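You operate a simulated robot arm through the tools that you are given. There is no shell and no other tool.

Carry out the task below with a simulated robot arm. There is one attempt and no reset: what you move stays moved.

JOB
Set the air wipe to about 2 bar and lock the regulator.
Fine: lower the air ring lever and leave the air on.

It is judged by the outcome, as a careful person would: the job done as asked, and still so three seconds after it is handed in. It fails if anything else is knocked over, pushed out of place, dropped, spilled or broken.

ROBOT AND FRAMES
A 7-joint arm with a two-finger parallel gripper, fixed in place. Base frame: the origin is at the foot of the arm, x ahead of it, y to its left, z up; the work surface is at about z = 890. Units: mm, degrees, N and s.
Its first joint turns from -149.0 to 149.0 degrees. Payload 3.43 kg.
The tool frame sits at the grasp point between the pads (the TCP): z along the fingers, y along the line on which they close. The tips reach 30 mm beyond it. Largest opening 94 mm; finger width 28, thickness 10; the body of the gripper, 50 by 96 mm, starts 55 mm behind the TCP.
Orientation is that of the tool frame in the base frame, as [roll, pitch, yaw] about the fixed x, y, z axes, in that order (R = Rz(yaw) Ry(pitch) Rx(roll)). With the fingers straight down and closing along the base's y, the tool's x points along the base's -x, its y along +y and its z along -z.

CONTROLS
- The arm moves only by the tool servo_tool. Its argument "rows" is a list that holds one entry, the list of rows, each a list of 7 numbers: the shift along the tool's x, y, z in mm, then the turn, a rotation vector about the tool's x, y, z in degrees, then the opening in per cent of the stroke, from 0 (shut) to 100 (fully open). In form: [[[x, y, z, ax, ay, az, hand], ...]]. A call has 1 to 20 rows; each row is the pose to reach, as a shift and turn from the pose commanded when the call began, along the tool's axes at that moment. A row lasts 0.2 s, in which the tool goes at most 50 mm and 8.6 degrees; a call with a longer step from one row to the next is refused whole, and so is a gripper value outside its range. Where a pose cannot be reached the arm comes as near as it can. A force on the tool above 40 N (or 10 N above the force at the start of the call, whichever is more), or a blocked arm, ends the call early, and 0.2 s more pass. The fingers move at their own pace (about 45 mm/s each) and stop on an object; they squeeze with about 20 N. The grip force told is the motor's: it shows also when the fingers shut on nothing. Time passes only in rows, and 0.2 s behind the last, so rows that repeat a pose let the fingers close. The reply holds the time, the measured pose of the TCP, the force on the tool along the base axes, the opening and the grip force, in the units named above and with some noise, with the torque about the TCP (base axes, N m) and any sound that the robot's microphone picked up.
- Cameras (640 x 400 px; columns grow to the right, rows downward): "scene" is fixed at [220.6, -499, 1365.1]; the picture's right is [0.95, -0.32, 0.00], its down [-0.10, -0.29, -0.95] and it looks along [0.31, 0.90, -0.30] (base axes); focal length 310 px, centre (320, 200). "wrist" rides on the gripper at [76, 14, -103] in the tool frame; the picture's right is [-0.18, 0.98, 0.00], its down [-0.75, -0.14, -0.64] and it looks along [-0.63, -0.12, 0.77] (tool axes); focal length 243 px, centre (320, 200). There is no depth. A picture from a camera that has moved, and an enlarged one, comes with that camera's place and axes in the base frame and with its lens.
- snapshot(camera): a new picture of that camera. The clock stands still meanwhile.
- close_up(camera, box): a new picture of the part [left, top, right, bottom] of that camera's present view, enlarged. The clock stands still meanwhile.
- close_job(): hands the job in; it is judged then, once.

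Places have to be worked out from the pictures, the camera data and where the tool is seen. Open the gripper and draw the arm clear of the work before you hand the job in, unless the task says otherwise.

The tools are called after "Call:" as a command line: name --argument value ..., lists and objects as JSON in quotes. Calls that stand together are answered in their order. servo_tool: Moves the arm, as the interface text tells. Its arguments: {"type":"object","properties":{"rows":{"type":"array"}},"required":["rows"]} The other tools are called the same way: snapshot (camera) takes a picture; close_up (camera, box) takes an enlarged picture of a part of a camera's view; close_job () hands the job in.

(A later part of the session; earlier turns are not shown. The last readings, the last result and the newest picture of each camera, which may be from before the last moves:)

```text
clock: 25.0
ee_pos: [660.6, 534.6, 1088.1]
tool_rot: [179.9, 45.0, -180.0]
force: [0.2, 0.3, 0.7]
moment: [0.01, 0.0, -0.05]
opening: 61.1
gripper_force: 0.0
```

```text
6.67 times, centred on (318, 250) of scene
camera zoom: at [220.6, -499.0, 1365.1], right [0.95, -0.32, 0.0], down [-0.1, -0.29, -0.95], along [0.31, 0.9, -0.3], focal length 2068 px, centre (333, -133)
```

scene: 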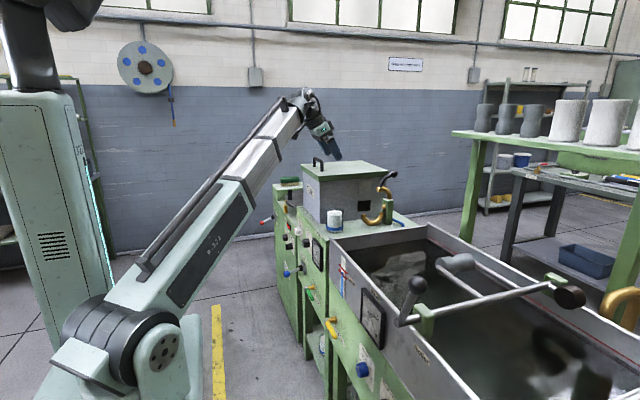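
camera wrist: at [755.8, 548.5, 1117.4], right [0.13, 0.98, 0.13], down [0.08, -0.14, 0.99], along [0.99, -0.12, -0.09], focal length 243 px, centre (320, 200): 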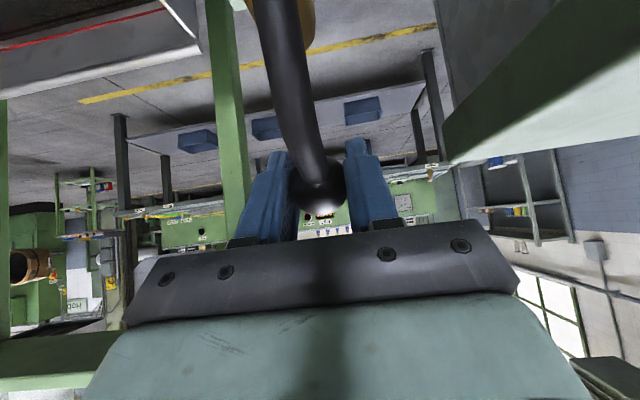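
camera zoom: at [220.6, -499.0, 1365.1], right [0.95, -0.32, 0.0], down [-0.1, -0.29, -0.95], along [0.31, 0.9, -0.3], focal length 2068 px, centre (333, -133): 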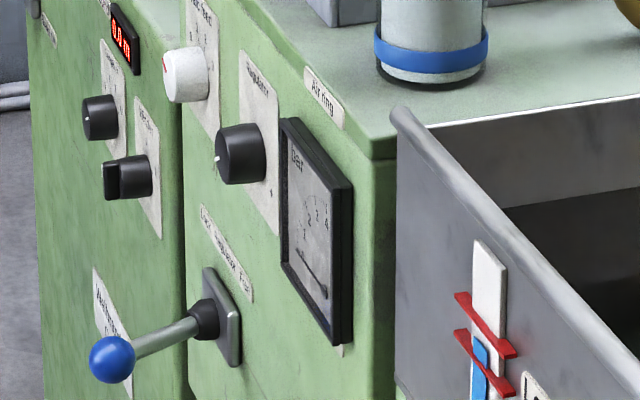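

The ring stays closed with the ball resting at its new low position, and the gauge is still at 0. Next I'll return to the regulator knob with the tool horizontal.

Call:
servo_tool --rows '[[[10.6, 5, -31.8, 0, 0, 0, 80], [35.4, 10, -63.6, 0, 0, 0, 100], [63.6, 15, -91.9, 0, 0, 0, 100], [91.9, 20, -120.2, 0, 0, 0, 100], [123.7, 30, -144.9, 0, 0, 0, 100], [155.5, 40, -162.6, 0, -5, 0, 100], [190.9, 60, -155.5, 0, -10, 0, 100], [222.7, 75, -130.8, 0, -16, 0, 100], [251, 90, -102.5, 0, -22, 0, 100], [279.3, 105, -74.2, 0, -28, 0, 100], [307.6, 115, -46, 0, -34, 0, 100], [332.3, 122, -14.1, 0, -40, 0, 100], [353.5, 128, 14.1, 0, -45, 0, 100], [374.7, 130, 35.4, 0, -45, 0, 100], [381.8, 130, 42.4, 0, -45, 0, 100]]]'

Call:
snapshot --camera "wrist"

Call:
close_up --camera "scene" --box '[230, 200, 358, 280]'

```text
clock: 28.2
ee_pos: [422.1, 664.6, 786.9]
tool_rot: [25.0, 89.7, 25.1]
force: [-0.5, 0.2, 0.0]
moment: [0.0, -0.02, -0.01]
opening: 93.7
gripper_force: 0.0
```

```text
taken
camera wrist: at [318.6, 678.5, 711.1], right [0.0, 0.98, 0.19], down [-0.64, -0.14, 0.75], along [0.77, -0.12, 0.63], focal length 243 px, centre (320, 200)
```

wrist: 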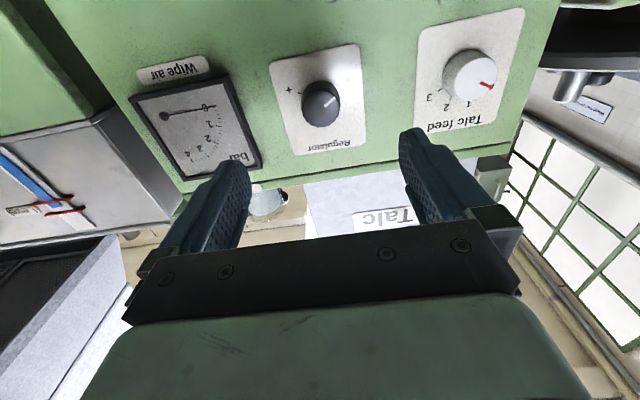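

```text
5.00 times, centred on (294, 240) of scene
camera zoom: at [220.6, -499.0, 1365.1], right [0.95, -0.32, 0.0], down [-0.1, -0.29, -0.95], along [0.31, 0.9, -0.3], focal length 1551 px, centre (450, 0)
```

zoom: 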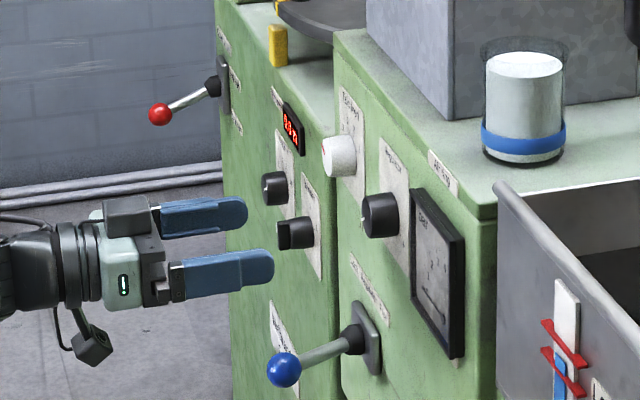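

The gauge is at 0 and the knob lines up with the tool at y≈665, z≈786. I'll pre-turn the wrist −60° so I have range to turn the knob clockwise (+), and creep forward to just in front of it.

Call:
servo_tool --rows '[[[0, 0, 10, 0, 0, -8, 80], [0, 0, 20, 0, 0, -16, 70], [0, 0, 30, 0, 0, -24, 65], [0, 0, 40, 0, 0, -32, 65], [0, 0, 50, 0, 0, -40, 65], [0, 0, 60, 0, 0, -48, 65], [0, 0, 70, 0, 0, -56, 65], [0, 0, 78, 0, 0, -60, 65]]]'

Call:
snapshot --camera "wrist"

Call:
close_up --camera "scene" --box '[230, 200, 358, 280]'

```text
clock: 30.0
ee_pos: [500.7, 664.4, 787.1]
tool_rot: [-89.9, 29.9, -89.8]
force: [0.4, -0.1, 0.9]
moment: [-0.04, -0.03, -0.01]
opening: 61.0
gripper_force: 0.2
```

```text
taken
camera wrist: at [396.8, 605.9, 737.2], right [0.0, 0.65, -0.76], down [-0.64, 0.58, 0.5], along [0.77, 0.49, 0.42], focal length 243 px, centre (320, 200)
```

wrist: 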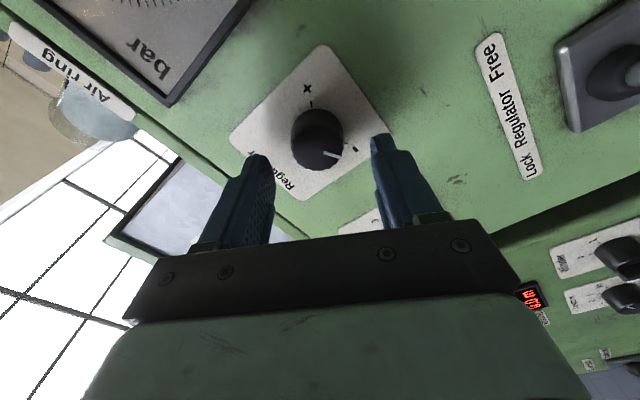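

```text
5.00 times, centred on (294, 240) of scene
camera zoom: at [220.6, -499.0, 1365.1], right [0.95, -0.32, 0.0], down [-0.1, -0.29, -0.95], along [0.31, 0.9, -0.3], focal length 1551 px, centre (450, 0)
```

zoom: 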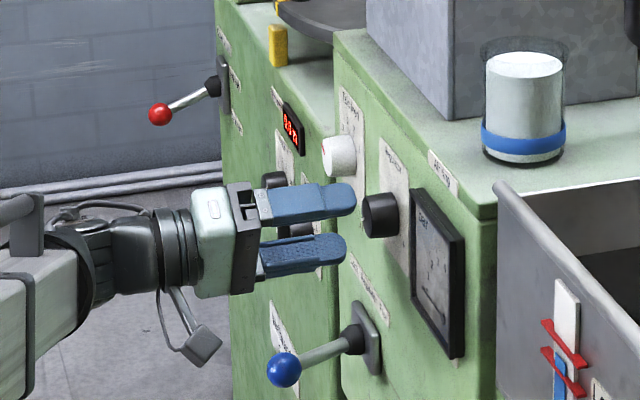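

The knob is centred between the pads; triangulated, it is at y≈665.5, z≈787, with its face at x≈543. I'll advance slowly about 30 mm and close on it.

Call:
servo_tool --rows '[[[0, 0, 8, 0, 0, 0, 65], [0, 0, 16, 0, 0, 0, 65], [0, 0, 22, 0, 0, 0, 65], [0, 0, 27, 0, 0, 0, 65], [0, 0, 31, 0, 0, 0, 65], [0, 0, 31, 0, 0, 0, 45], [0, 0, 31, 0, 0, 0, 30], [0, 0, 31, 0, 0, 0, 30], [0, 0, 31, 0, 0, 0, 30]]]'

Call:
snapshot --camera "wrist"

Call:
close_up --camera "scene" --box '[260, 200, 356, 260]'

```text
clock: 32.0
ee_pos: [530.9, 664.3, 789.2]
tool_rot: [-89.7, 30.1, -90.0]
force: [4.5, -5.4, 16.8]
moment: [0.03, -0.5, -0.33]
opening: 36.4
gripper_force: 45.0
```

```text
taken
camera wrist: at [427.8, 604.6, 738.3], right [0.0, 0.65, -0.76], down [-0.64, 0.58, 0.5], along [0.77, 0.49, 0.42], focal length 243 px, centre (320, 200)
```

wrist: 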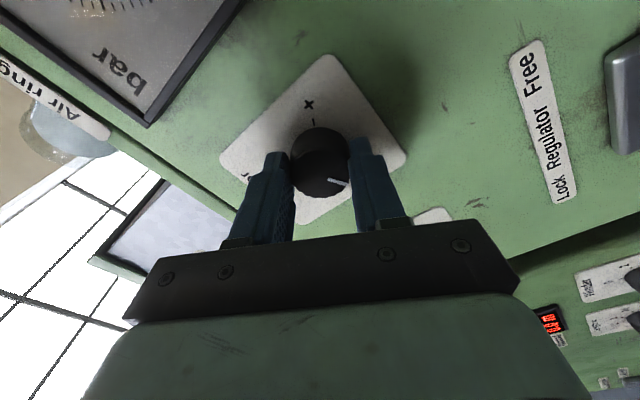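

```text
6.67 times, centred on (308, 230) of scene
camera zoom: at [220.6, -499.0, 1365.1], right [0.95, -0.32, 0.0], down [-0.1, -0.29, -0.95], along [0.31, 0.9, -0.3], focal length 2068 px, centre (400, 0)
```

zoom: 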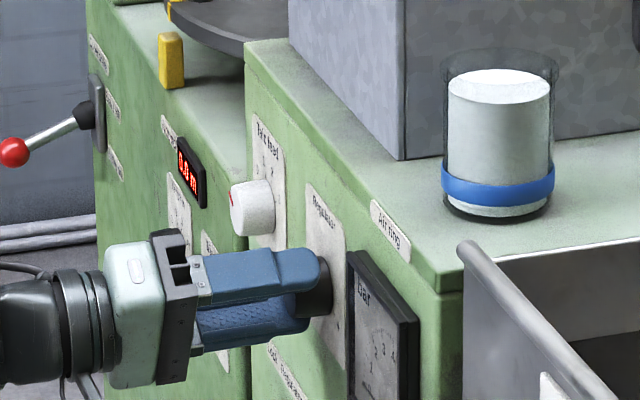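

The knob is gripped (36.4 mm), with a 17 N side load along the closing line, so I'm about 2.5 mm off centre. I'll correct that, then turn clockwise 40° and look at the gauge.

Call:
servo_tool --rows '[[[0, -2.5, 0, 0, 0, 0, 30], [0, -2.5, 0, 0, 0, 0, 30], [0, -2.5, 0, 0, 0, 6, 30], [0, -2.5, 0, 0, 0, 12, 30], [0, -2.5, 0, 0, 0, 18, 30], [0, -2.5, 0, 0, 0, 24, 30], [0, -2.5, 0, 0, 0, 30, 30], [0, -2.5, 0, 0, 0, 36, 30], [0, -2.5, 0, 0, 0, 40, 30]]]'

Call:
snapshot --camera "wrist"

Call:
close_up --camera "scene" --box '[290, 225, 338, 255]'

```text
clock: 34.0
ee_pos: [529.8, 665.0, 789.2]
tool_rot: [-89.9, 70.1, -89.9]
force: [-0.4, 1.1, -15.2]
moment: [-0.05, 0.5, -0.14]
opening: 36.4
gripper_force: 44.8
```

```text
taken
camera wrist: at [427.5, 651.3, 712.4], right [0.0, 0.99, -0.16], down [-0.64, 0.12, 0.76], along [0.77, 0.1, 0.63], focal length 243 px, centre (320, 200)
```

wrist: 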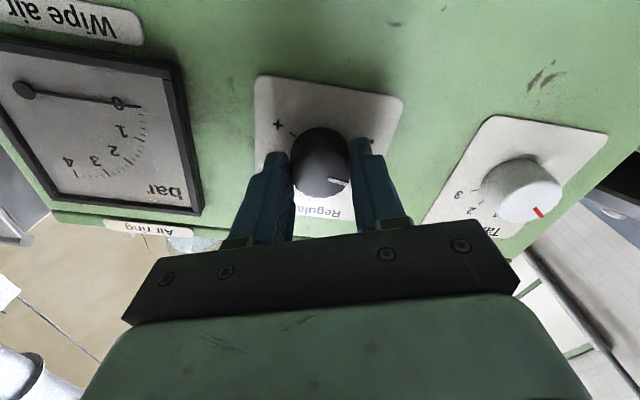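

```text
13.33 times, centred on (314, 240) of scene
camera zoom: at [220.6, -499.0, 1365.1], right [0.95, -0.32, 0.0], down [-0.1, -0.29, -0.95], along [0.31, 0.9, -0.3], focal length 4136 px, centre (400, -333)
```

zoom: 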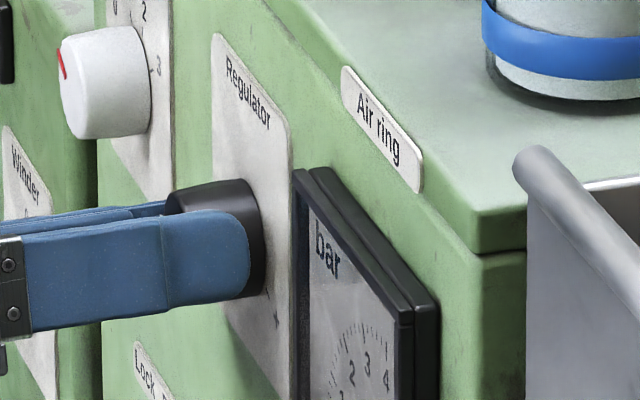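

The knob turned with the grip, since its pointer stays fixed relative to the fingers, but the gauge is still at 0. The air-wipe valve is therefore probably shut. I'll release, back out, and go to just above the green handle with the fingers closed.

Call:
servo_tool --rows '[[[0, 0, 0, 0, 0, 0, 50], [0, 0, 0, 0, 0, 0, 65], [0, 0, 0, 0, 0, 0, 65], [0, 0, -30, 0, 0, 0, 65], [0, 0, -60, 0, 0, 0, 65], [0, 0, -90, 0, 0, 0, 65], [40, -18, -90, 0, 0, 5, 40], [80, -36, -90, 0, 0, 10, 20], [120, -54, -90, 0, 0, 15, 0], [155, -68, -90, 0, 0, 20, 0], [169.4, -73.6, -90, 0, 0, 20, 0]]]'

Call:
snapshot --camera "wrist"

Call:
close_up --camera "scene" --box '[250, 210, 378, 290]'

Call:
close_up --camera "scene" --box '[280, 260, 376, 320]'

```text
clock: 36.4
ee_pos: [440.9, 535.5, 655.7]
tool_rot: [45.7, 89.8, 45.7]
force: [0.6, -0.6, -0.2]
moment: [0.0, -0.01, 0.03]
opening: 0.0
gripper_force: 19.8
```

```text
taken
camera wrist: at [338.7, 550.0, 579.1], right [0.0, 0.98, 0.19], down [-0.64, -0.14, 0.75], along [0.77, -0.12, 0.63], focal length 243 px, centre (320, 200)
```

wrist: 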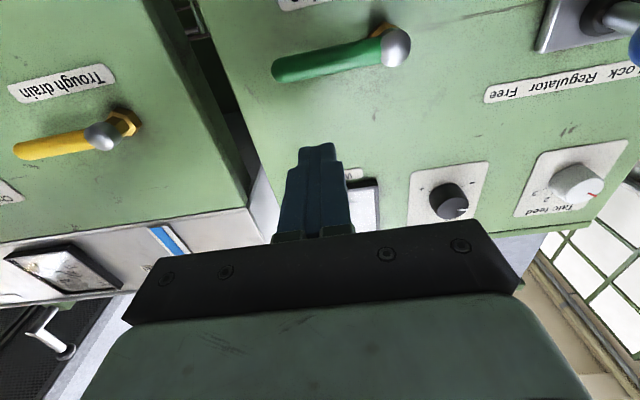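

```text
5.00 times, centred on (314, 250) of scene
camera zoom: at [220.6, -499.0, 1365.1], right [0.95, -0.32, 0.0], down [-0.1, -0.29, -0.95], along [0.31, 0.9, -0.3], focal length 1551 px, centre (350, -50)
```

zoom: 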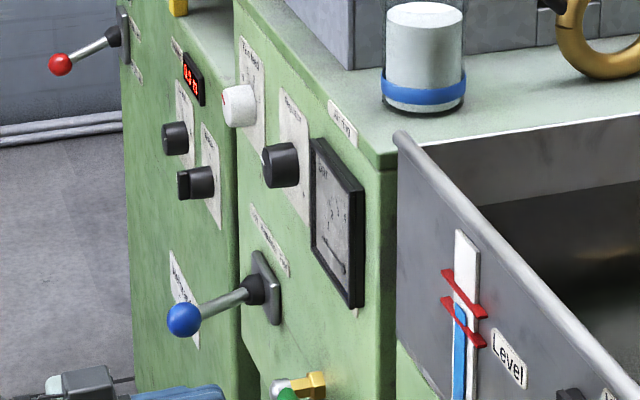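

```text
6.67 times, centred on (328, 290) of scene
camera zoom: at [220.6, -499.0, 1365.1], right [0.95, -0.32, 0.0], down [-0.1, -0.29, -0.95], along [0.31, 0.9, -0.3], focal length 2068 px, centre (267, -400)
```

zoom: 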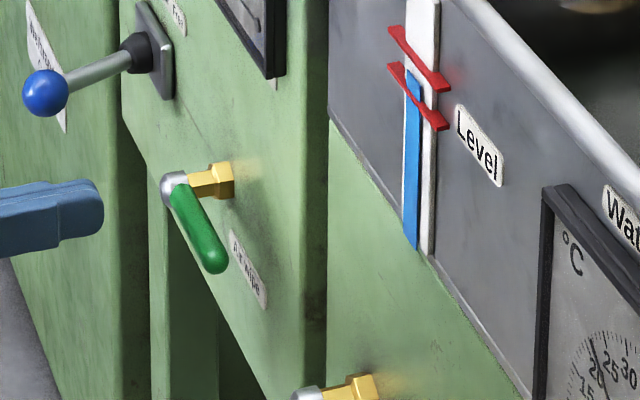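

The handle is level at z≈615, from y≈594 (pivot) to y≈511, and the knob pointer now sits about 40° up from "−". I'll advance above the handle and press down gently to see whether it turns that way.

Call:
servo_tool --rows '[[[0, 0, 28, 0, 0, 0, 0], [0, 0, 56, 0, 0, 0, 0], [0, 2, 84, 0, 0, 0, 0], [8, 3.5, 84, 0, 0, 0, 0], [14, 3.5, 84, 0, 0, 0, 0], [18, 3.5, 84, 0, 0, 0, 0], [22, 2, 84, 0, 0, 0, 0], [26, 1, 84, 0, 0, 0, 0], [30, 0, 84, 0, 0, 0, 0]]]'

Call:
snapshot --camera "wrist"

Call:
close_up --camera "scene" --box '[280, 250, 376, 310]'

```text
clock: 38.2
ee_pos: [524.9, 539.2, 635.7]
tool_rot: [0.3, 89.0, 0.6]
force: [-2.2, 1.6, 11.1]
moment: [0.0, -0.05, 0.13]
opening: 0.2
gripper_force: 19.8
stopped in row 8: the force on the tool passed its limit at 46 N (the readings are from after the stop); the commanded pose is now the measured one
```

```text
taken
camera wrist: at [423.1, 552.1, 559.2], right [-0.01, 0.98, 0.18], down [-0.65, -0.14, 0.74], along [0.76, -0.12, 0.64], focal length 243 px, centre (320, 200)
```

wrist: 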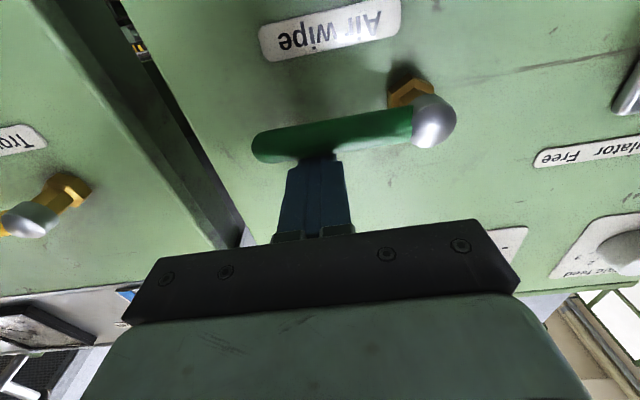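

```text
6.67 times, centred on (328, 280) of scene
camera zoom: at [220.6, -499.0, 1365.1], right [0.95, -0.32, 0.0], down [-0.1, -0.29, -0.95], along [0.31, 0.9, -0.3], focal length 2068 px, centre (267, -333)
```

zoom: 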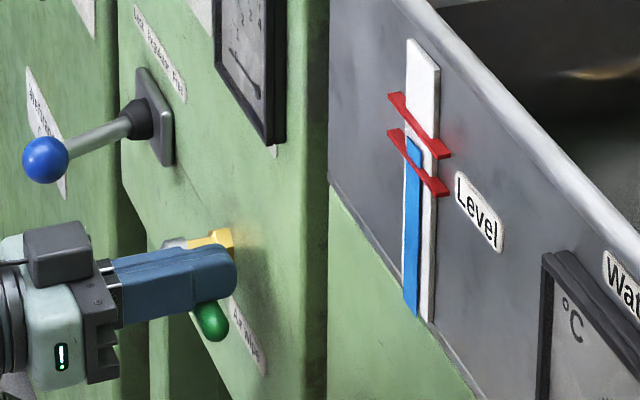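

Pressing down met a hard stop (46 N) and the handle did not move, so it must lift. I'll back off, come in underneath it, and push up gently.

Call:
servo_tool --rows '[[[-8, 0, 0, 0, 0, 0, 0], [-8, 0, -40, 0, 0, 0, 0], [-8, 0, -85, 0, 0, 0, 0], [30, 0, -85, 0, 0, 0, 0], [62, 0, -85, 0, 0, 0, 0], [62, 0, -45, 0, 0, 0, 0], [60, 0, -5, 0, 0, 0, 0]]]'

Call:
snapshot --camera "wrist"

Call:
close_up --camera "scene" --box '[270, 250, 366, 310]'

```text
clock: 39.8
ee_pos: [521.4, 538.3, 576.2]
tool_rot: [0.0, 89.2, 0.1]
force: [0.9, -0.7, -0.5]
moment: [0.01, -0.01, -0.04]
opening: 0.0
gripper_force: 20.0
```

```text
taken
camera wrist: at [419.5, 552.4, 497.8], right [-0.01, 0.98, 0.18], down [-0.65, -0.14, 0.74], along [0.76, -0.12, 0.64], focal length 243 px, centre (320, 200)
```

wrist: 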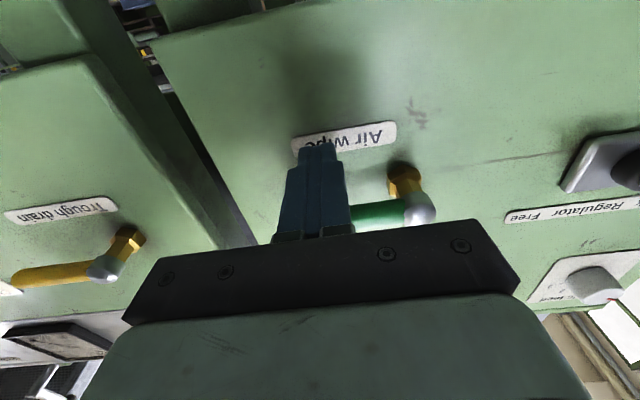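

```text
6.67 times, centred on (318, 280) of scene
camera zoom: at [220.6, -499.0, 1365.1], right [0.95, -0.32, 0.0], down [-0.1, -0.29, -0.95], along [0.31, 0.9, -0.3], focal length 2068 px, centre (333, -333)
```

zoom: 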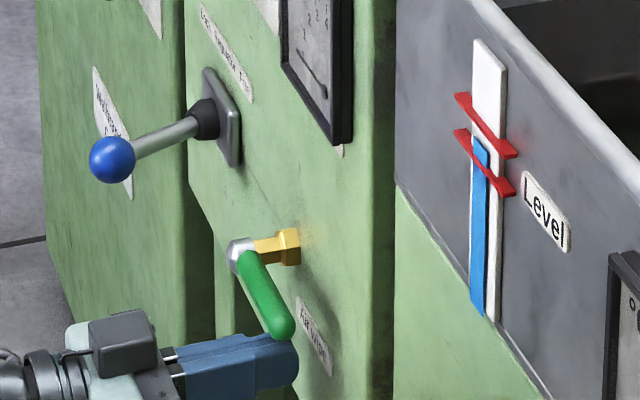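

The closed fingers are under the handle. I'll push up gently to the first 15° and check the response.

Call:
servo_tool --rows '[[[-6, 0, 0, 0, 0, 0, 0], [-12, 0.5, 0, 0, 0, 0, 0], [-16, 0.7, 0, 0, 0, 0, 0], [-20, -0.8, 0, 0, 0, 0, 0], [-24, -2.4, 0, 0, 0, 0, 0], [-28.8, -3.9, 0, 0, 0, 0, 0]]]'

Call:
close_up --camera "scene" --box '[270, 240, 366, 300]'

```text
clock: 41.2
ee_pos: [520.4, 535.4, 603.9]
tool_rot: [-1.4, 89.2, -1.1]
force: [-0.2, 1.3, -1.3]
moment: [-0.04, 0.01, 0.01]
opening: 0.0
gripper_force: 20.2
```

```text
6.67 times, centred on (318, 270) of scene
camera zoom: at [220.6, -499.0, 1365.1], right [0.95, -0.32, 0.0], down [-0.1, -0.29, -0.95], along [0.31, 0.9, -0.3], focal length 2068 px, centre (333, -267)
```

zoom: 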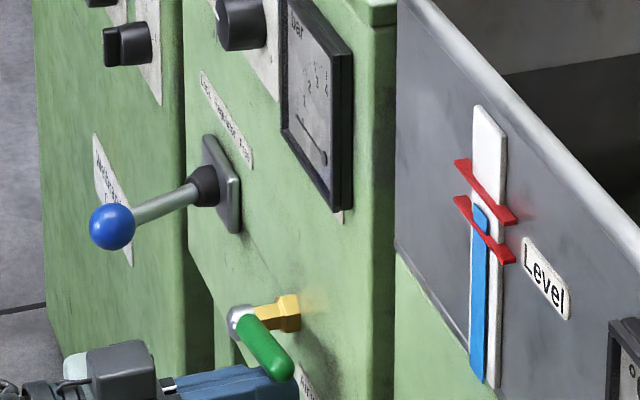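

The handle is lifting easily. I'll follow its arc up to vertical.

Call:
servo_tool --rows '[[[-7, -0.6, 0, 0, 0, 0, 0], [-14.9, -1.1, 0, 0, 0, 0, 0], [-22.7, 0.3, 0, 0, 0, 0, 0], [-30.5, 2.3, 0, 0, 0, 0, 0], [-38, 6.2, 0, 0, 0, 0, 0], [-45.3, 10.7, 0, 0, 0, 0, 0], [-51.5, 17, 0, 0, 0, 0, 0], [-57.3, 23.9, 0, 0, 0, 0, 0], [-61.5, 32, 0, 0, 0, 0, 0]]]'

Call:
close_up --camera "scene" --box '[270, 240, 366, 300]'

Call:
snapshot --camera "wrist"

```text
clock: 43.2
ee_pos: [519.7, 567.2, 664.5]
tool_rot: [0.9, 89.2, 1.1]
force: [0.2, 0.1, -1.0]
moment: [0.02, 0.0, -0.01]
opening: 0.1
gripper_force: 19.9
```

```text
6.67 times, centred on (318, 270) of scene
camera zoom: at [220.6, -499.0, 1365.1], right [0.95, -0.32, 0.0], down [-0.1, -0.29, -0.95], along [0.31, 0.9, -0.3], focal length 2068 px, centre (333, -267)
```

zoom: 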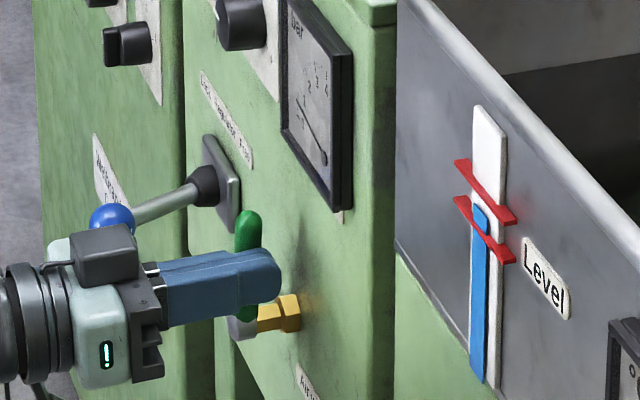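

```text
taken
camera wrist: at [417.7, 580.0, 587.7], right [-0.01, 0.98, 0.18], down [-0.65, -0.14, 0.74], along [0.76, -0.12, 0.64], focal length 243 px, centre (320, 200)
```

wrist: 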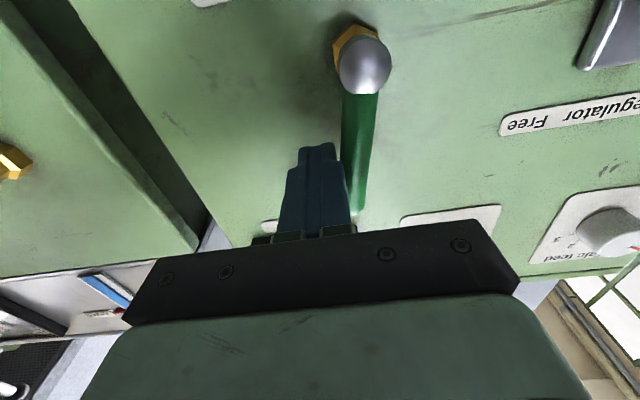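

The handle is nearly vertical and the gauge needle looks to have risen. I'll nudge it on to its stop and read the gauge.

Call:
servo_tool --rows '[[[-2, 4, 0, 0, 0, 0, 0], [-3.5, 8, 0, 0, 0, 0, 0], [-3.5, 11, 0, 0, 0, 0, 0], [-3.5, 14, 0, 0, 0, 0, 0]]]'

Call:
close_up --camera "scene" --box '[302, 232, 334, 252]'

Call:
close_up --camera "scene" --box '[294, 250, 342, 280]'

Call:
snapshot --camera "wrist"

```text
clock: 44.2
ee_pos: [520.0, 577.7, 668.9]
tool_rot: [0.7, 89.2, 0.7]
force: [-4.7, -22.1, -2.4]
moment: [-0.16, 0.06, -0.31]
opening: 0.0
gripper_force: 19.4
```

```text
16.00 times, centred on (318, 242) of scene
camera zoom: at [220.6, -499.0, 1365.1], right [0.95, -0.32, 0.0], down [-0.1, -0.29, -0.95], along [0.31, 0.9, -0.3], focal length 4963 px, centre (352, -472)
```

zoom: 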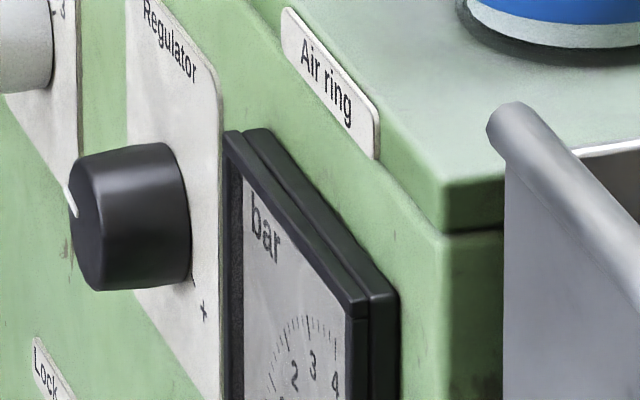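

```text
13.33 times, centred on (318, 265) of scene
camera zoom: at [220.6, -499.0, 1365.1], right [0.95, -0.32, 0.0], down [-0.1, -0.29, -0.95], along [0.31, 0.9, -0.3], focal length 4136 px, centre (347, -667)
```

zoom: 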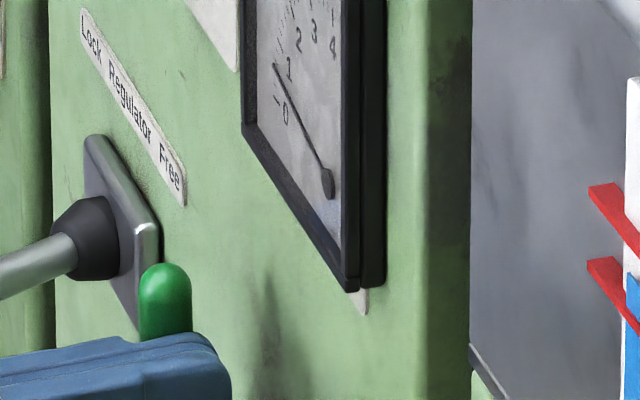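

```text
taken
camera wrist: at [417.8, 592.1, 591.9], right [0.0, 0.98, 0.18], down [-0.65, -0.14, 0.74], along [0.76, -0.12, 0.64], focal length 243 px, centre (320, 200)
```

wrist: 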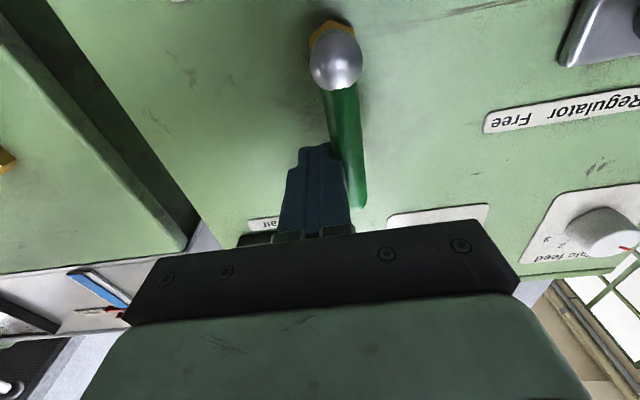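

The air is on: the valve handle is vertical on its stop and the gauge reads about 0.8 bar with the knob 40° up. I'll back away from the valve and return to the knob, pre-turned −60°.

Call:
servo_tool --rows '[[[0, -8, 0, 0, 0, 0, 0], [0, -10, -40, 0, 0, 0, 0], [0, -10, -82, 0, 0, 0, 20], [-35, 10, -82, 0, 0, -6, 40], [-70, 30, -82, 0, 0, -14, 65], [-95, 55, -82, 0, 0, -22, 65], [-112, 75, -82, 0, 0, -30, 65], [-119, 84.6, -82, 0, 0, -38, 65], [-119, 84.6, -72, 0, 0, -46, 65], [-119, 84.6, -55, 0, 0, -54, 65], [-119, 84.6, -40, 0, 0, -60, 65], [-119, 84.6, -25, 0, 0, -60, 65], [-119, 84.6, -25, 0, 0, -60, 65]]]'

Call:
snapshot --camera "wrist"

Call:
close_up --camera "scene" --box '[270, 220, 366, 280]'

```text
clock: 47.0
ee_pos: [493.2, 666.1, 787.5]
tool_rot: [-89.1, 30.0, -89.2]
force: [-0.1, 0.4, 0.0]
moment: [0.03, 0.01, -0.01]
opening: 61.2
gripper_force: 0.0
```

```text
taken
camera wrist: at [391.1, 605.8, 735.8], right [0.01, 0.65, -0.76], down [-0.65, 0.58, 0.49], along [0.76, 0.49, 0.43], focal length 243 px, centre (320, 200)
```

wrist: 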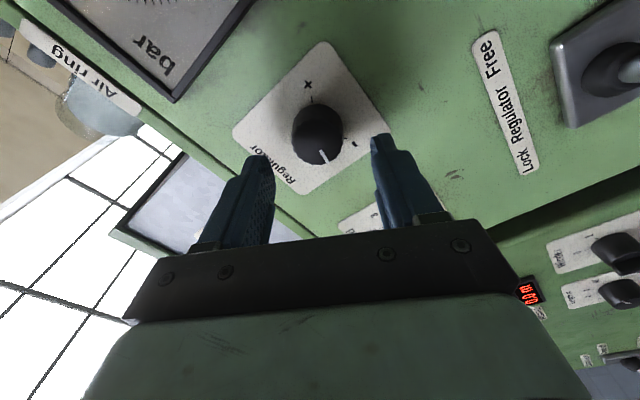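

```text
6.67 times, centred on (318, 250) of scene
camera zoom: at [220.6, -499.0, 1365.1], right [0.95, -0.32, 0.0], down [-0.1, -0.29, -0.95], along [0.31, 0.9, -0.3], focal length 2068 px, centre (333, -133)
```

zoom: 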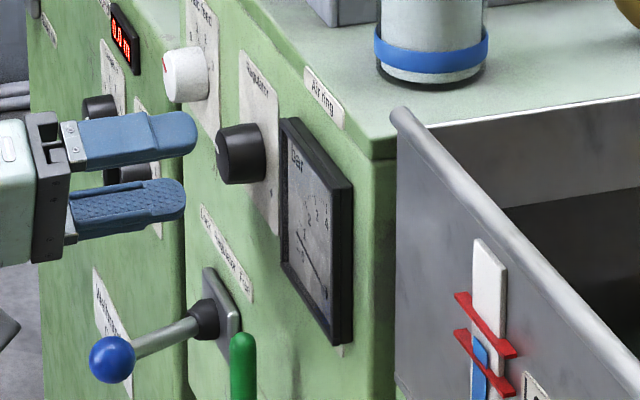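

The knob pointer and gauge (~0.8 bar) are as left. I'll apply a small centring correction, advance and grip the knob again.

Call:
servo_tool --rows '[[[0.4, -1.9, 10, 0, 0, 0, 65], [0.4, -1.9, 20, 0, 0, 0, 65], [0.4, -1.9, 28, 0, 0, 0, 65], [0.4, -1.9, 33, 0, 0, 0, 65], [0.4, -1.9, 37, 0, 0, 0, 65], [0.4, -1.9, 37, 0, 0, 0, 45], [0.4, -1.9, 37, 0, 0, 0, 30], [0.4, -1.9, 37, 0, 0, 0, 30], [0.4, -1.9, 37, 0, 0, 0, 30]]]'

Call:
close_up --camera "scene" --box '[294, 240, 342, 270]'

```text
clock: 49.0
ee_pos: [529.7, 665.7, 789.6]
tool_rot: [-89.1, 30.0, -89.3]
force: [1.3, 2.4, -2.1]
moment: [0.0, 0.04, 0.13]
opening: 36.7
gripper_force: 45.2
```

```text
13.33 times, centred on (318, 255) of scene
camera zoom: at [220.6, -499.0, 1365.1], right [0.95, -0.32, 0.0], down [-0.1, -0.29, -0.95], along [0.31, 0.9, -0.3], focal length 4136 px, centre (347, -533)
```

zoom: 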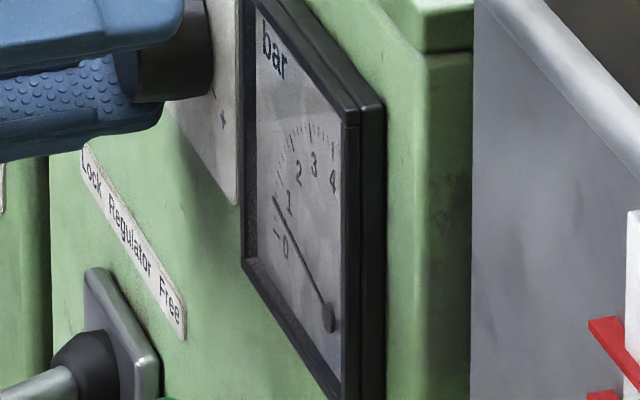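

The grip is centred (about 2 N side load) and the gauge is readable from the scene camera. I'll turn +50° and check.

Call:
servo_tool --rows '[[[0, 0, 0, 0, 0, 7, 30], [0, 0, 0, 0, 0, 14, 30], [0, 0, 0, 0, 0, 21, 30], [0, 0, 0, 0, 0, 28, 30], [0, 0, 0, 0, 0, 35, 30], [0, 0, 0, 0, 0, 42, 30], [0, 0, 0, 0, 0, 50, 30], [0, 0, 0, 0, 0, 50, 30]]]'

Call:
close_up --camera "scene" --box '[306, 245, 330, 260]'

Call:
snapshot --camera "wrist"

```text
clock: 50.8
ee_pos: [530.9, 665.3, 788.7]
tool_rot: [-85.6, 80.0, -85.3]
force: [7.2, 8.1, -7.4]
moment: [-0.01, -0.31, 0.28]
opening: 36.7
gripper_force: 44.9
```

```text
16.00 times, centred on (318, 252) of scene
camera zoom: at [220.6, -499.0, 1365.1], right [0.95, -0.32, 0.0], down [-0.1, -0.29, -0.95], along [0.31, 0.9, -0.3], focal length 4963 px, centre (352, -640)
```

zoom: 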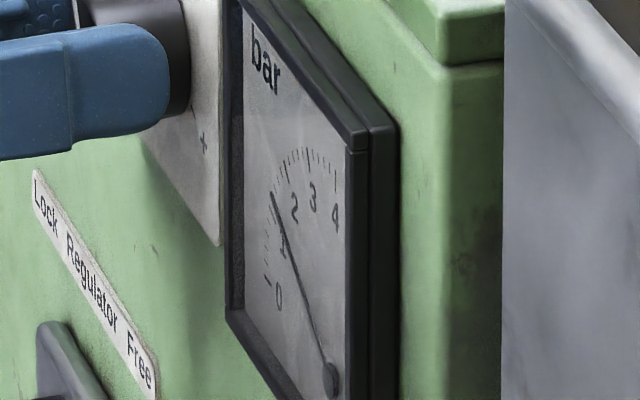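

```text
taken
camera wrist: at [427.6, 664.7, 710.8], right [-0.01, 1.0, 0.01], down [-0.65, -0.01, 0.76], along [0.76, 0.0, 0.65], focal length 243 px, centre (320, 200)
```

wrist: 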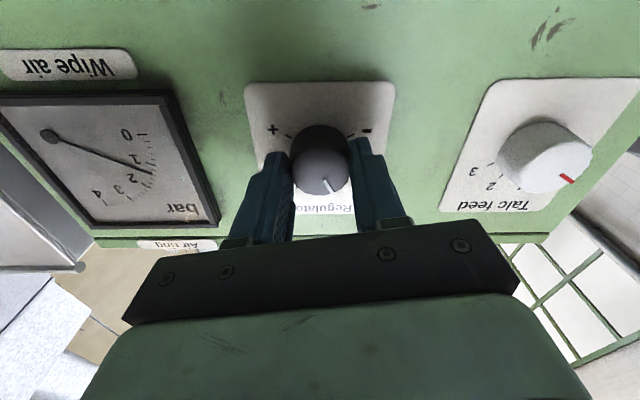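

Gauge is visible in the wrist view too; I'll zoom in there for a clean reading before turning further.

Call:
close_up --camera "wrist" --box '[20, 95, 180, 195]'

```text
4.00 times, centred on (100, 145) of wrist
camera zoom: at [427.6, 664.7, 710.8], right [-0.01, 1.0, 0.01], down [-0.65, -0.01, 0.76], along [0.76, 0.0, 0.65], focal length 970 px, centre (1200, 420)
```

zoom: 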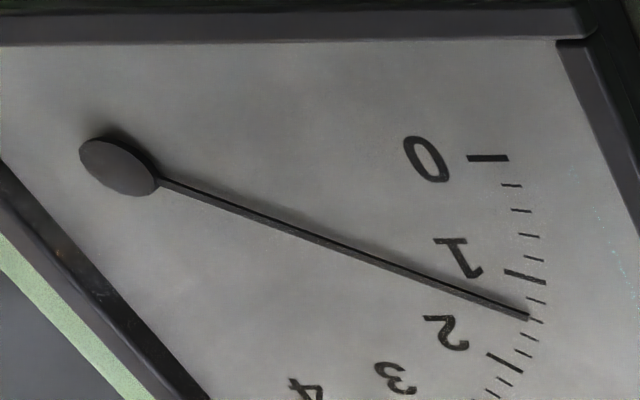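

The gauge has 0.2-bar ticks and the needle is on about 1.4 bar after roughly 90° in total. That gives about 0.0155 bar/°, so another 38° or so is needed. I'll turn +32° and re-read.

Call:
servo_tool --rows '[[[0, 0, 0, 0, 0, 6, 30], [0, 0, 0, 0, 0, 12, 30], [0, 0, 0, 0, 0, 18, 30], [0, 0, 0, 0, 0, 24, 30], [0, 0, 0, 0, 0, 30, 30], [0, 0, 0, 0, 0, 32, 30], [0, 0, 0, 0, 0, 32, 30], [0, 0, 0, 0, 0, 32, 30]]]'

Call:
snapshot --camera "wrist"

Call:
close_up --camera "scene" --box '[306, 245, 330, 260]'

```text
clock: 52.6
ee_pos: [530.5, 664.6, 790.7]
tool_rot: [87.8, 68.0, 88.2]
force: [2.7, 9.7, -4.8]
moment: [0.01, -0.25, 0.06]
opening: 36.5
gripper_force: 45.3
```

```text
taken
camera wrist: at [427.2, 705.7, 723.0], right [-0.01, 0.84, 0.54], down [-0.65, -0.42, 0.64], along [0.76, -0.34, 0.55], focal length 243 px, centre (320, 200)
```

wrist: 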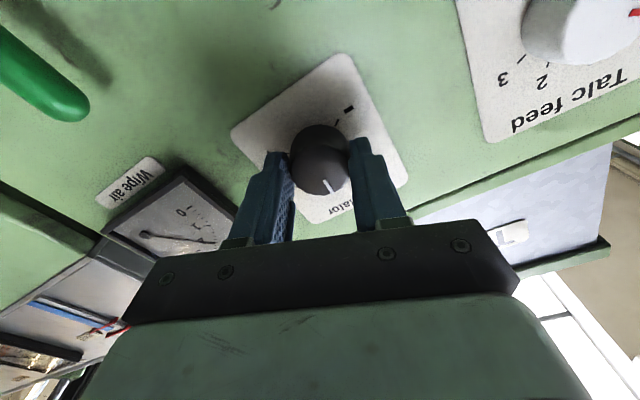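

```text
16.00 times, centred on (318, 252) of scene
camera zoom: at [220.6, -499.0, 1365.1], right [0.95, -0.32, 0.0], down [-0.1, -0.29, -0.95], along [0.31, 0.9, -0.3], focal length 4963 px, centre (352, -640)
```

zoom: 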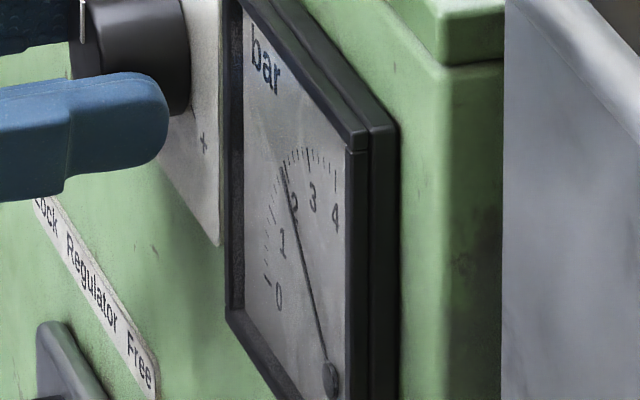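

In the scene view the needle is close to 2 bar. I'll zoom in tightly for the exact reading.

Call:
close_up --camera "scene" --box '[314, 247, 328, 256]'

Call:
close_up --camera "wrist" --box '[110, 180, 238, 260]'

```text
16.00 times, centred on (321, 252) of scene
camera zoom: at [220.6, -499.0, 1365.1], right [0.95, -0.32, 0.0], down [-0.1, -0.29, -0.95], along [0.31, 0.9, -0.3], focal length 4963 px, centre (304, -624)
```

zoom: 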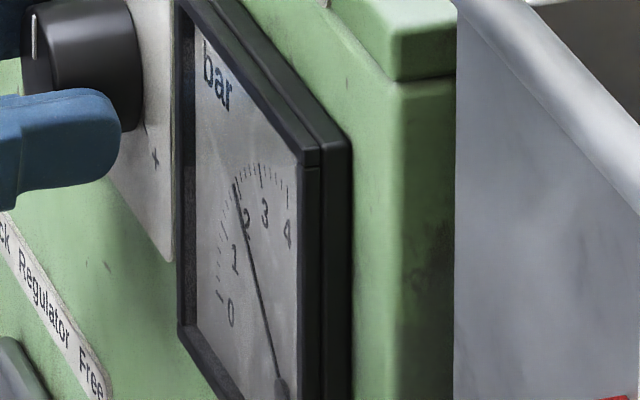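

```text
5.00 times, centred on (174, 220) of wrist
camera zoom: at [427.2, 705.7, 723.0], right [-0.01, 0.84, 0.54], down [-0.65, -0.42, 0.64], along [0.76, -0.34, 0.55], focal length 1213 px, centre (1050, 100)
```

zoom: 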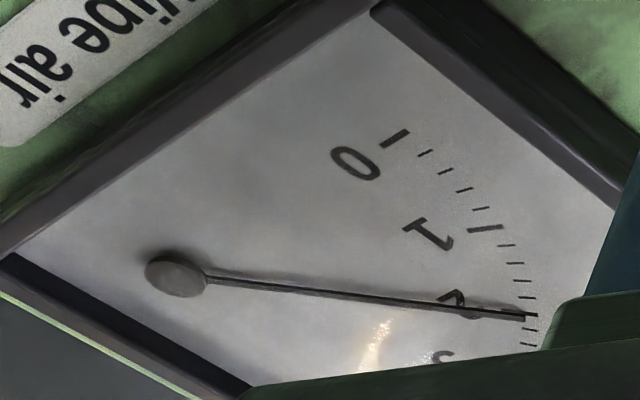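

Needle sits right on the 2.0 mark. I'll release the knob and back off, then re-read the gauge.

Call:
servo_tool --rows '[[[0, 0, 0, 0, 0, 0, 45], [0, 0, 0, 0, 0, 0, 65], [0, 0, 0, 0, 0, 0, 65], [0, 0, -15, 0, 0, 0, 65], [0, 0, -45, 0, 0, 0, 65], [0, 0, -80, 0, 0, 0, 65], [0, 0, -110, 0, 0, -8, 65], [0, 0, -110, 0, 0, -16, 65], [0, 0, -110, 0, 0, -22, 65]]]'

Call:
snapshot --camera "wrist"

Call:
close_up --camera "scene" --box '[306, 245, 330, 260]'

```text
clock: 54.6
ee_pos: [420.2, 663.4, 789.0]
tool_rot: [-7.9, 89.3, -7.7]
force: [0.7, -0.1, -0.7]
moment: [0.0, -0.01, 0.01]
opening: 60.8
gripper_force: 0.0
```

```text
taken
camera wrist: at [317.5, 677.2, 711.0], right [-0.01, 0.98, 0.18], down [-0.65, -0.14, 0.74], along [0.76, -0.11, 0.64], focal length 243 px, centre (320, 200)
```

wrist: 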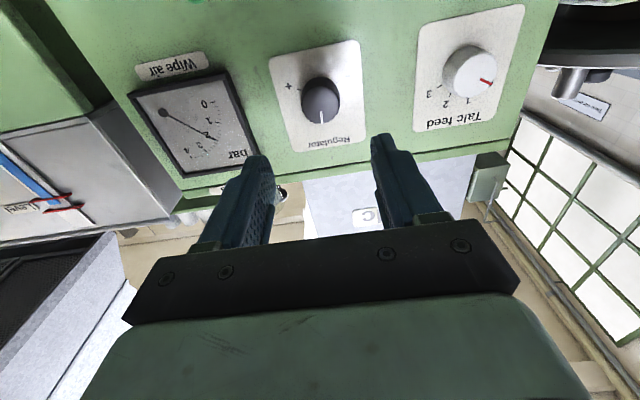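

```text
16.00 times, centred on (318, 252) of scene
camera zoom: at [220.6, -499.0, 1365.1], right [0.95, -0.32, 0.0], down [-0.1, -0.29, -0.95], along [0.31, 0.9, -0.3], focal length 4963 px, centre (352, -640)
```

zoom: 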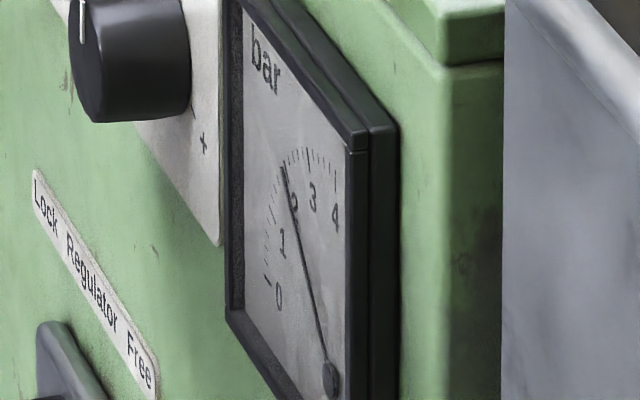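

Call:
close_up --camera "wrist" --box '[140, 80, 268, 160]'

```text
5.00 times, centred on (204, 120) of wrist
camera zoom: at [317.5, 677.2, 711.0], right [-0.01, 0.98, 0.18], down [-0.65, -0.14, 0.74], along [0.76, -0.11, 0.64], focal length 1213 px, centre (900, 600)
```

zoom: 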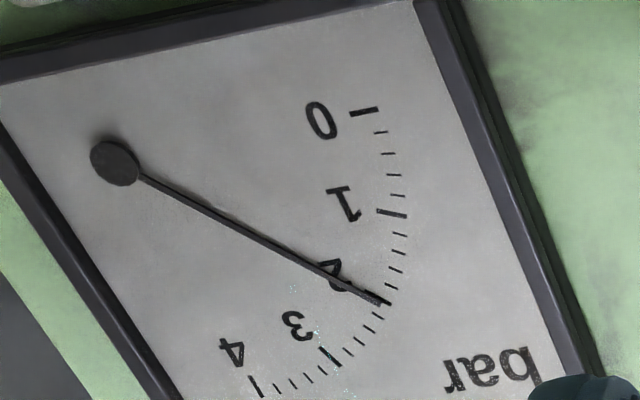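

The gauge reads 2.0 bar with the knob released. Now I'll go to the blue lock ball at about (480, 717, 626), straddle it, and part-close.

Call:
servo_tool --rows '[[[38, 12, -10, 0, 0, 0, 65], [76, 25, -10, 0, 0, 0, 65], [114, 38, -10, 0, 0, 0, 65], [150, 50, -10, 0, 0, 0, 65], [162, 53.6, -10, 0, 0, 0, 65], [162, 53.6, 20, 0, 0, 0, 65], [162, 53.6, 50, 0, 0, 0, 65], [162, 53.6, 50, 0, 0, 0, 45], [162, 53.6, 50, 0, 0, 0, 45]]]'

Call:
snapshot --camera "wrist"

```text
clock: 56.6
ee_pos: [470.9, 717.8, 627.6]
tool_rot: [-0.2, 89.2, -0.1]
force: [-1.0, 0.1, -0.3]
moment: [0.05, 0.0, -0.01]
opening: 42.2
gripper_force: 0.1
```

```text
taken
camera wrist: at [369.2, 731.4, 549.6], right [-0.01, 0.98, 0.18], down [-0.65, -0.14, 0.74], along [0.76, -0.12, 0.64], focal length 243 px, centre (320, 200)
```

wrist: 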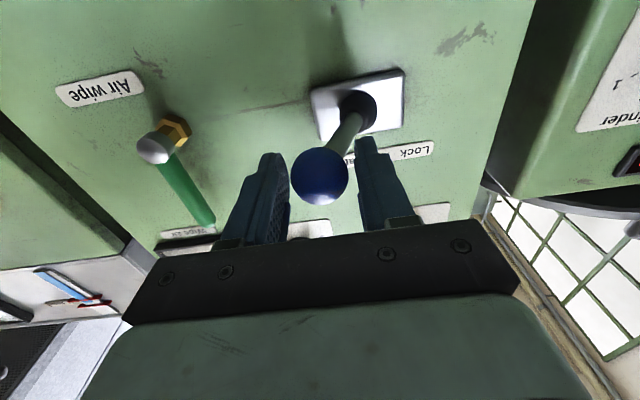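

The ball is between the pads with no load. I'll push it towards +y (Lock) in small steps.

Call:
servo_tool --rows '[[[0, 8, 0, 0, 0, 0, 45], [0, 16, 0, 0, 0, 0, 45], [0, 24, 0, 0, 0, 0, 45], [0, 32, 0, 0, 0, 0, 45], [0, 40, 0, 0, 0, 0, 45], [0, 48, 0, 0, 0, 0, 45], [0, 56, 0, 0, 0, 0, 45], [0, 63, 0, 0, 0, 0, 45]]]'

Call:
snapshot --camera "wrist"

Call:
close_up --camera "scene" --box '[270, 230, 366, 290]'

```text
clock: 58.4
ee_pos: [472.3, 780.9, 626.6]
tool_rot: [0.2, 89.2, 0.4]
force: [-0.8, 0.5, 0.0]
moment: [-0.01, -0.02, 0.0]
opening: 42.1
gripper_force: 0.1
```

```text
taken
camera wrist: at [369.3, 794.5, 549.1], right [-0.01, 0.98, 0.18], down [-0.65, -0.14, 0.74], along [0.76, -0.12, 0.64], focal length 243 px, centre (320, 200)
```

wrist: 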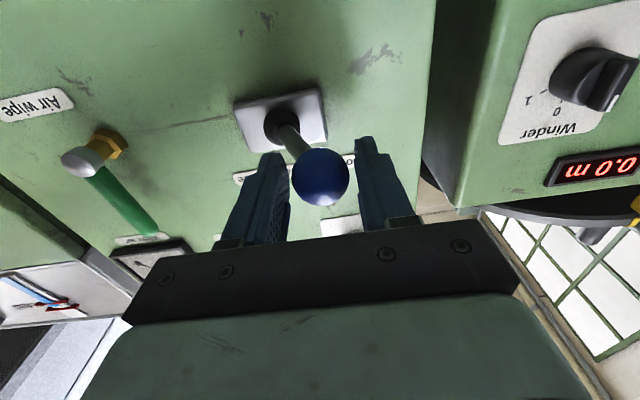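

```text
6.67 times, centred on (318, 260) of scene
camera zoom: at [220.6, -499.0, 1365.1], right [0.95, -0.32, 0.0], down [-0.1, -0.29, -0.95], along [0.31, 0.9, -0.3], focal length 2068 px, centre (333, -200)
```

zoom: 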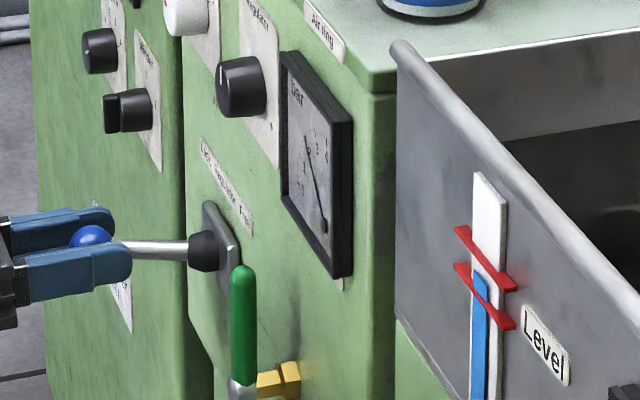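

The lever snapped to the Lock side, matching its original locked pose exactly. I'll open, back straight out, raise the arm clear, and verify everything.

Call:
servo_tool --rows '[[[0, 0, 0, 0, 0, 0, 65], [0, 0, 0, 0, 0, 0, 65], [0, 0, -40, 0, 0, 0, 65], [0, 0, -80, 0, 0, 0, 80], [-40, -10, -85, 0, 0, 0, 100], [-80, -30, -85, 0, 0, 0, 100], [-120, -60, -85, 0, 0, 0, 100], [-160, -85, -85, 0, 0, 0, 100]]]'

Call:
snapshot --camera "wrist"

Call:
snapshot --camera "scene"

Call:
close_up --camera "scene" --box '[270, 230, 366, 290]'

Call:
close_up --camera "scene" --box '[310, 150, 438, 230]'

```text
clock: 60.2
ee_pos: [385.4, 694.0, 785.9]
tool_rot: [-3.8, 89.2, -3.4]
force: [-0.3, -0.3, -0.6]
moment: [-0.01, 0.01, 0.0]
opening: 94.2
gripper_force: 0.1
```

```text
taken
camera wrist: at [283.2, 708.4, 708.8], right [-0.01, 0.98, 0.18], down [-0.65, -0.14, 0.74], along [0.76, -0.12, 0.64], focal length 243 px, centre (320, 200)
```

wrist: 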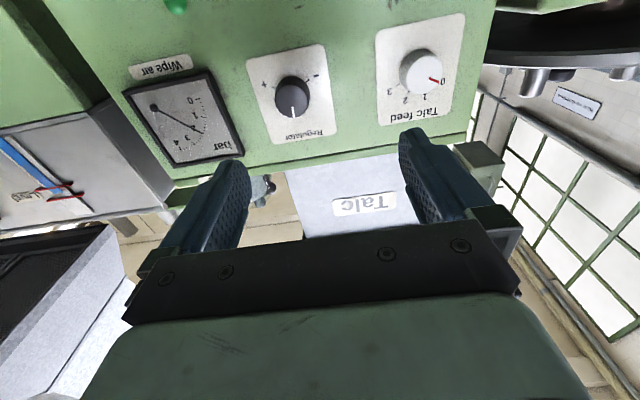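

```text
taken
```

scene: 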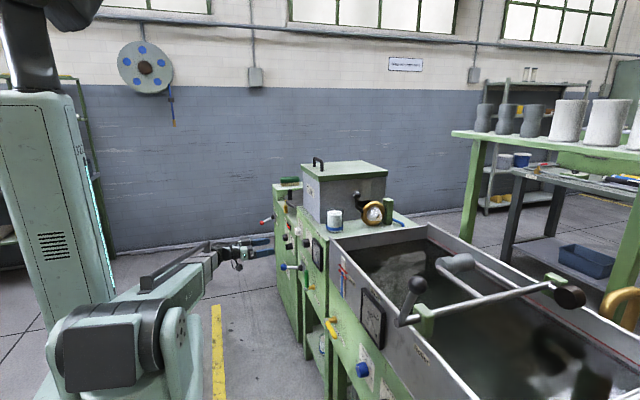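

```text
6.67 times, centred on (318, 260) of scene
camera zoom: at [220.6, -499.0, 1365.1], right [0.95, -0.32, 0.0], down [-0.1, -0.29, -0.95], along [0.31, 0.9, -0.3], focal length 2068 px, centre (333, -200)
```

zoom: 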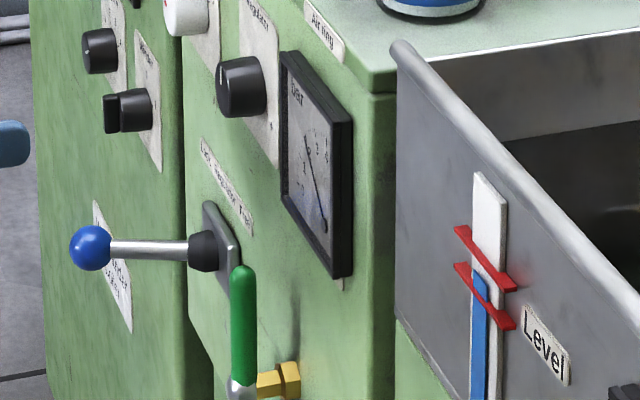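

```text
5.00 times, centred on (374, 190) of scene
camera zoom: at [220.6, -499.0, 1365.1], right [0.95, -0.32, 0.0], down [-0.1, -0.29, -0.95], along [0.31, 0.9, -0.3], focal length 1551 px, centre (50, 250)
```

zoom: 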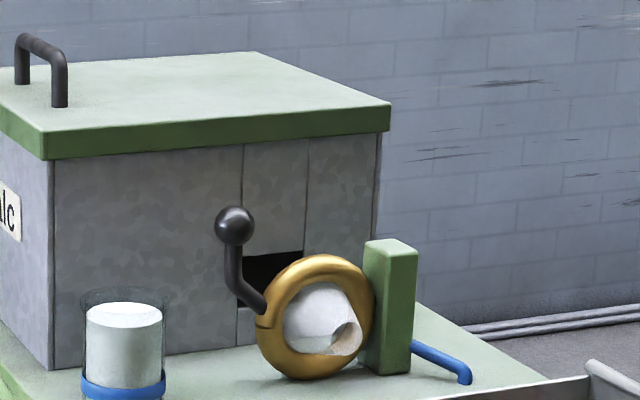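

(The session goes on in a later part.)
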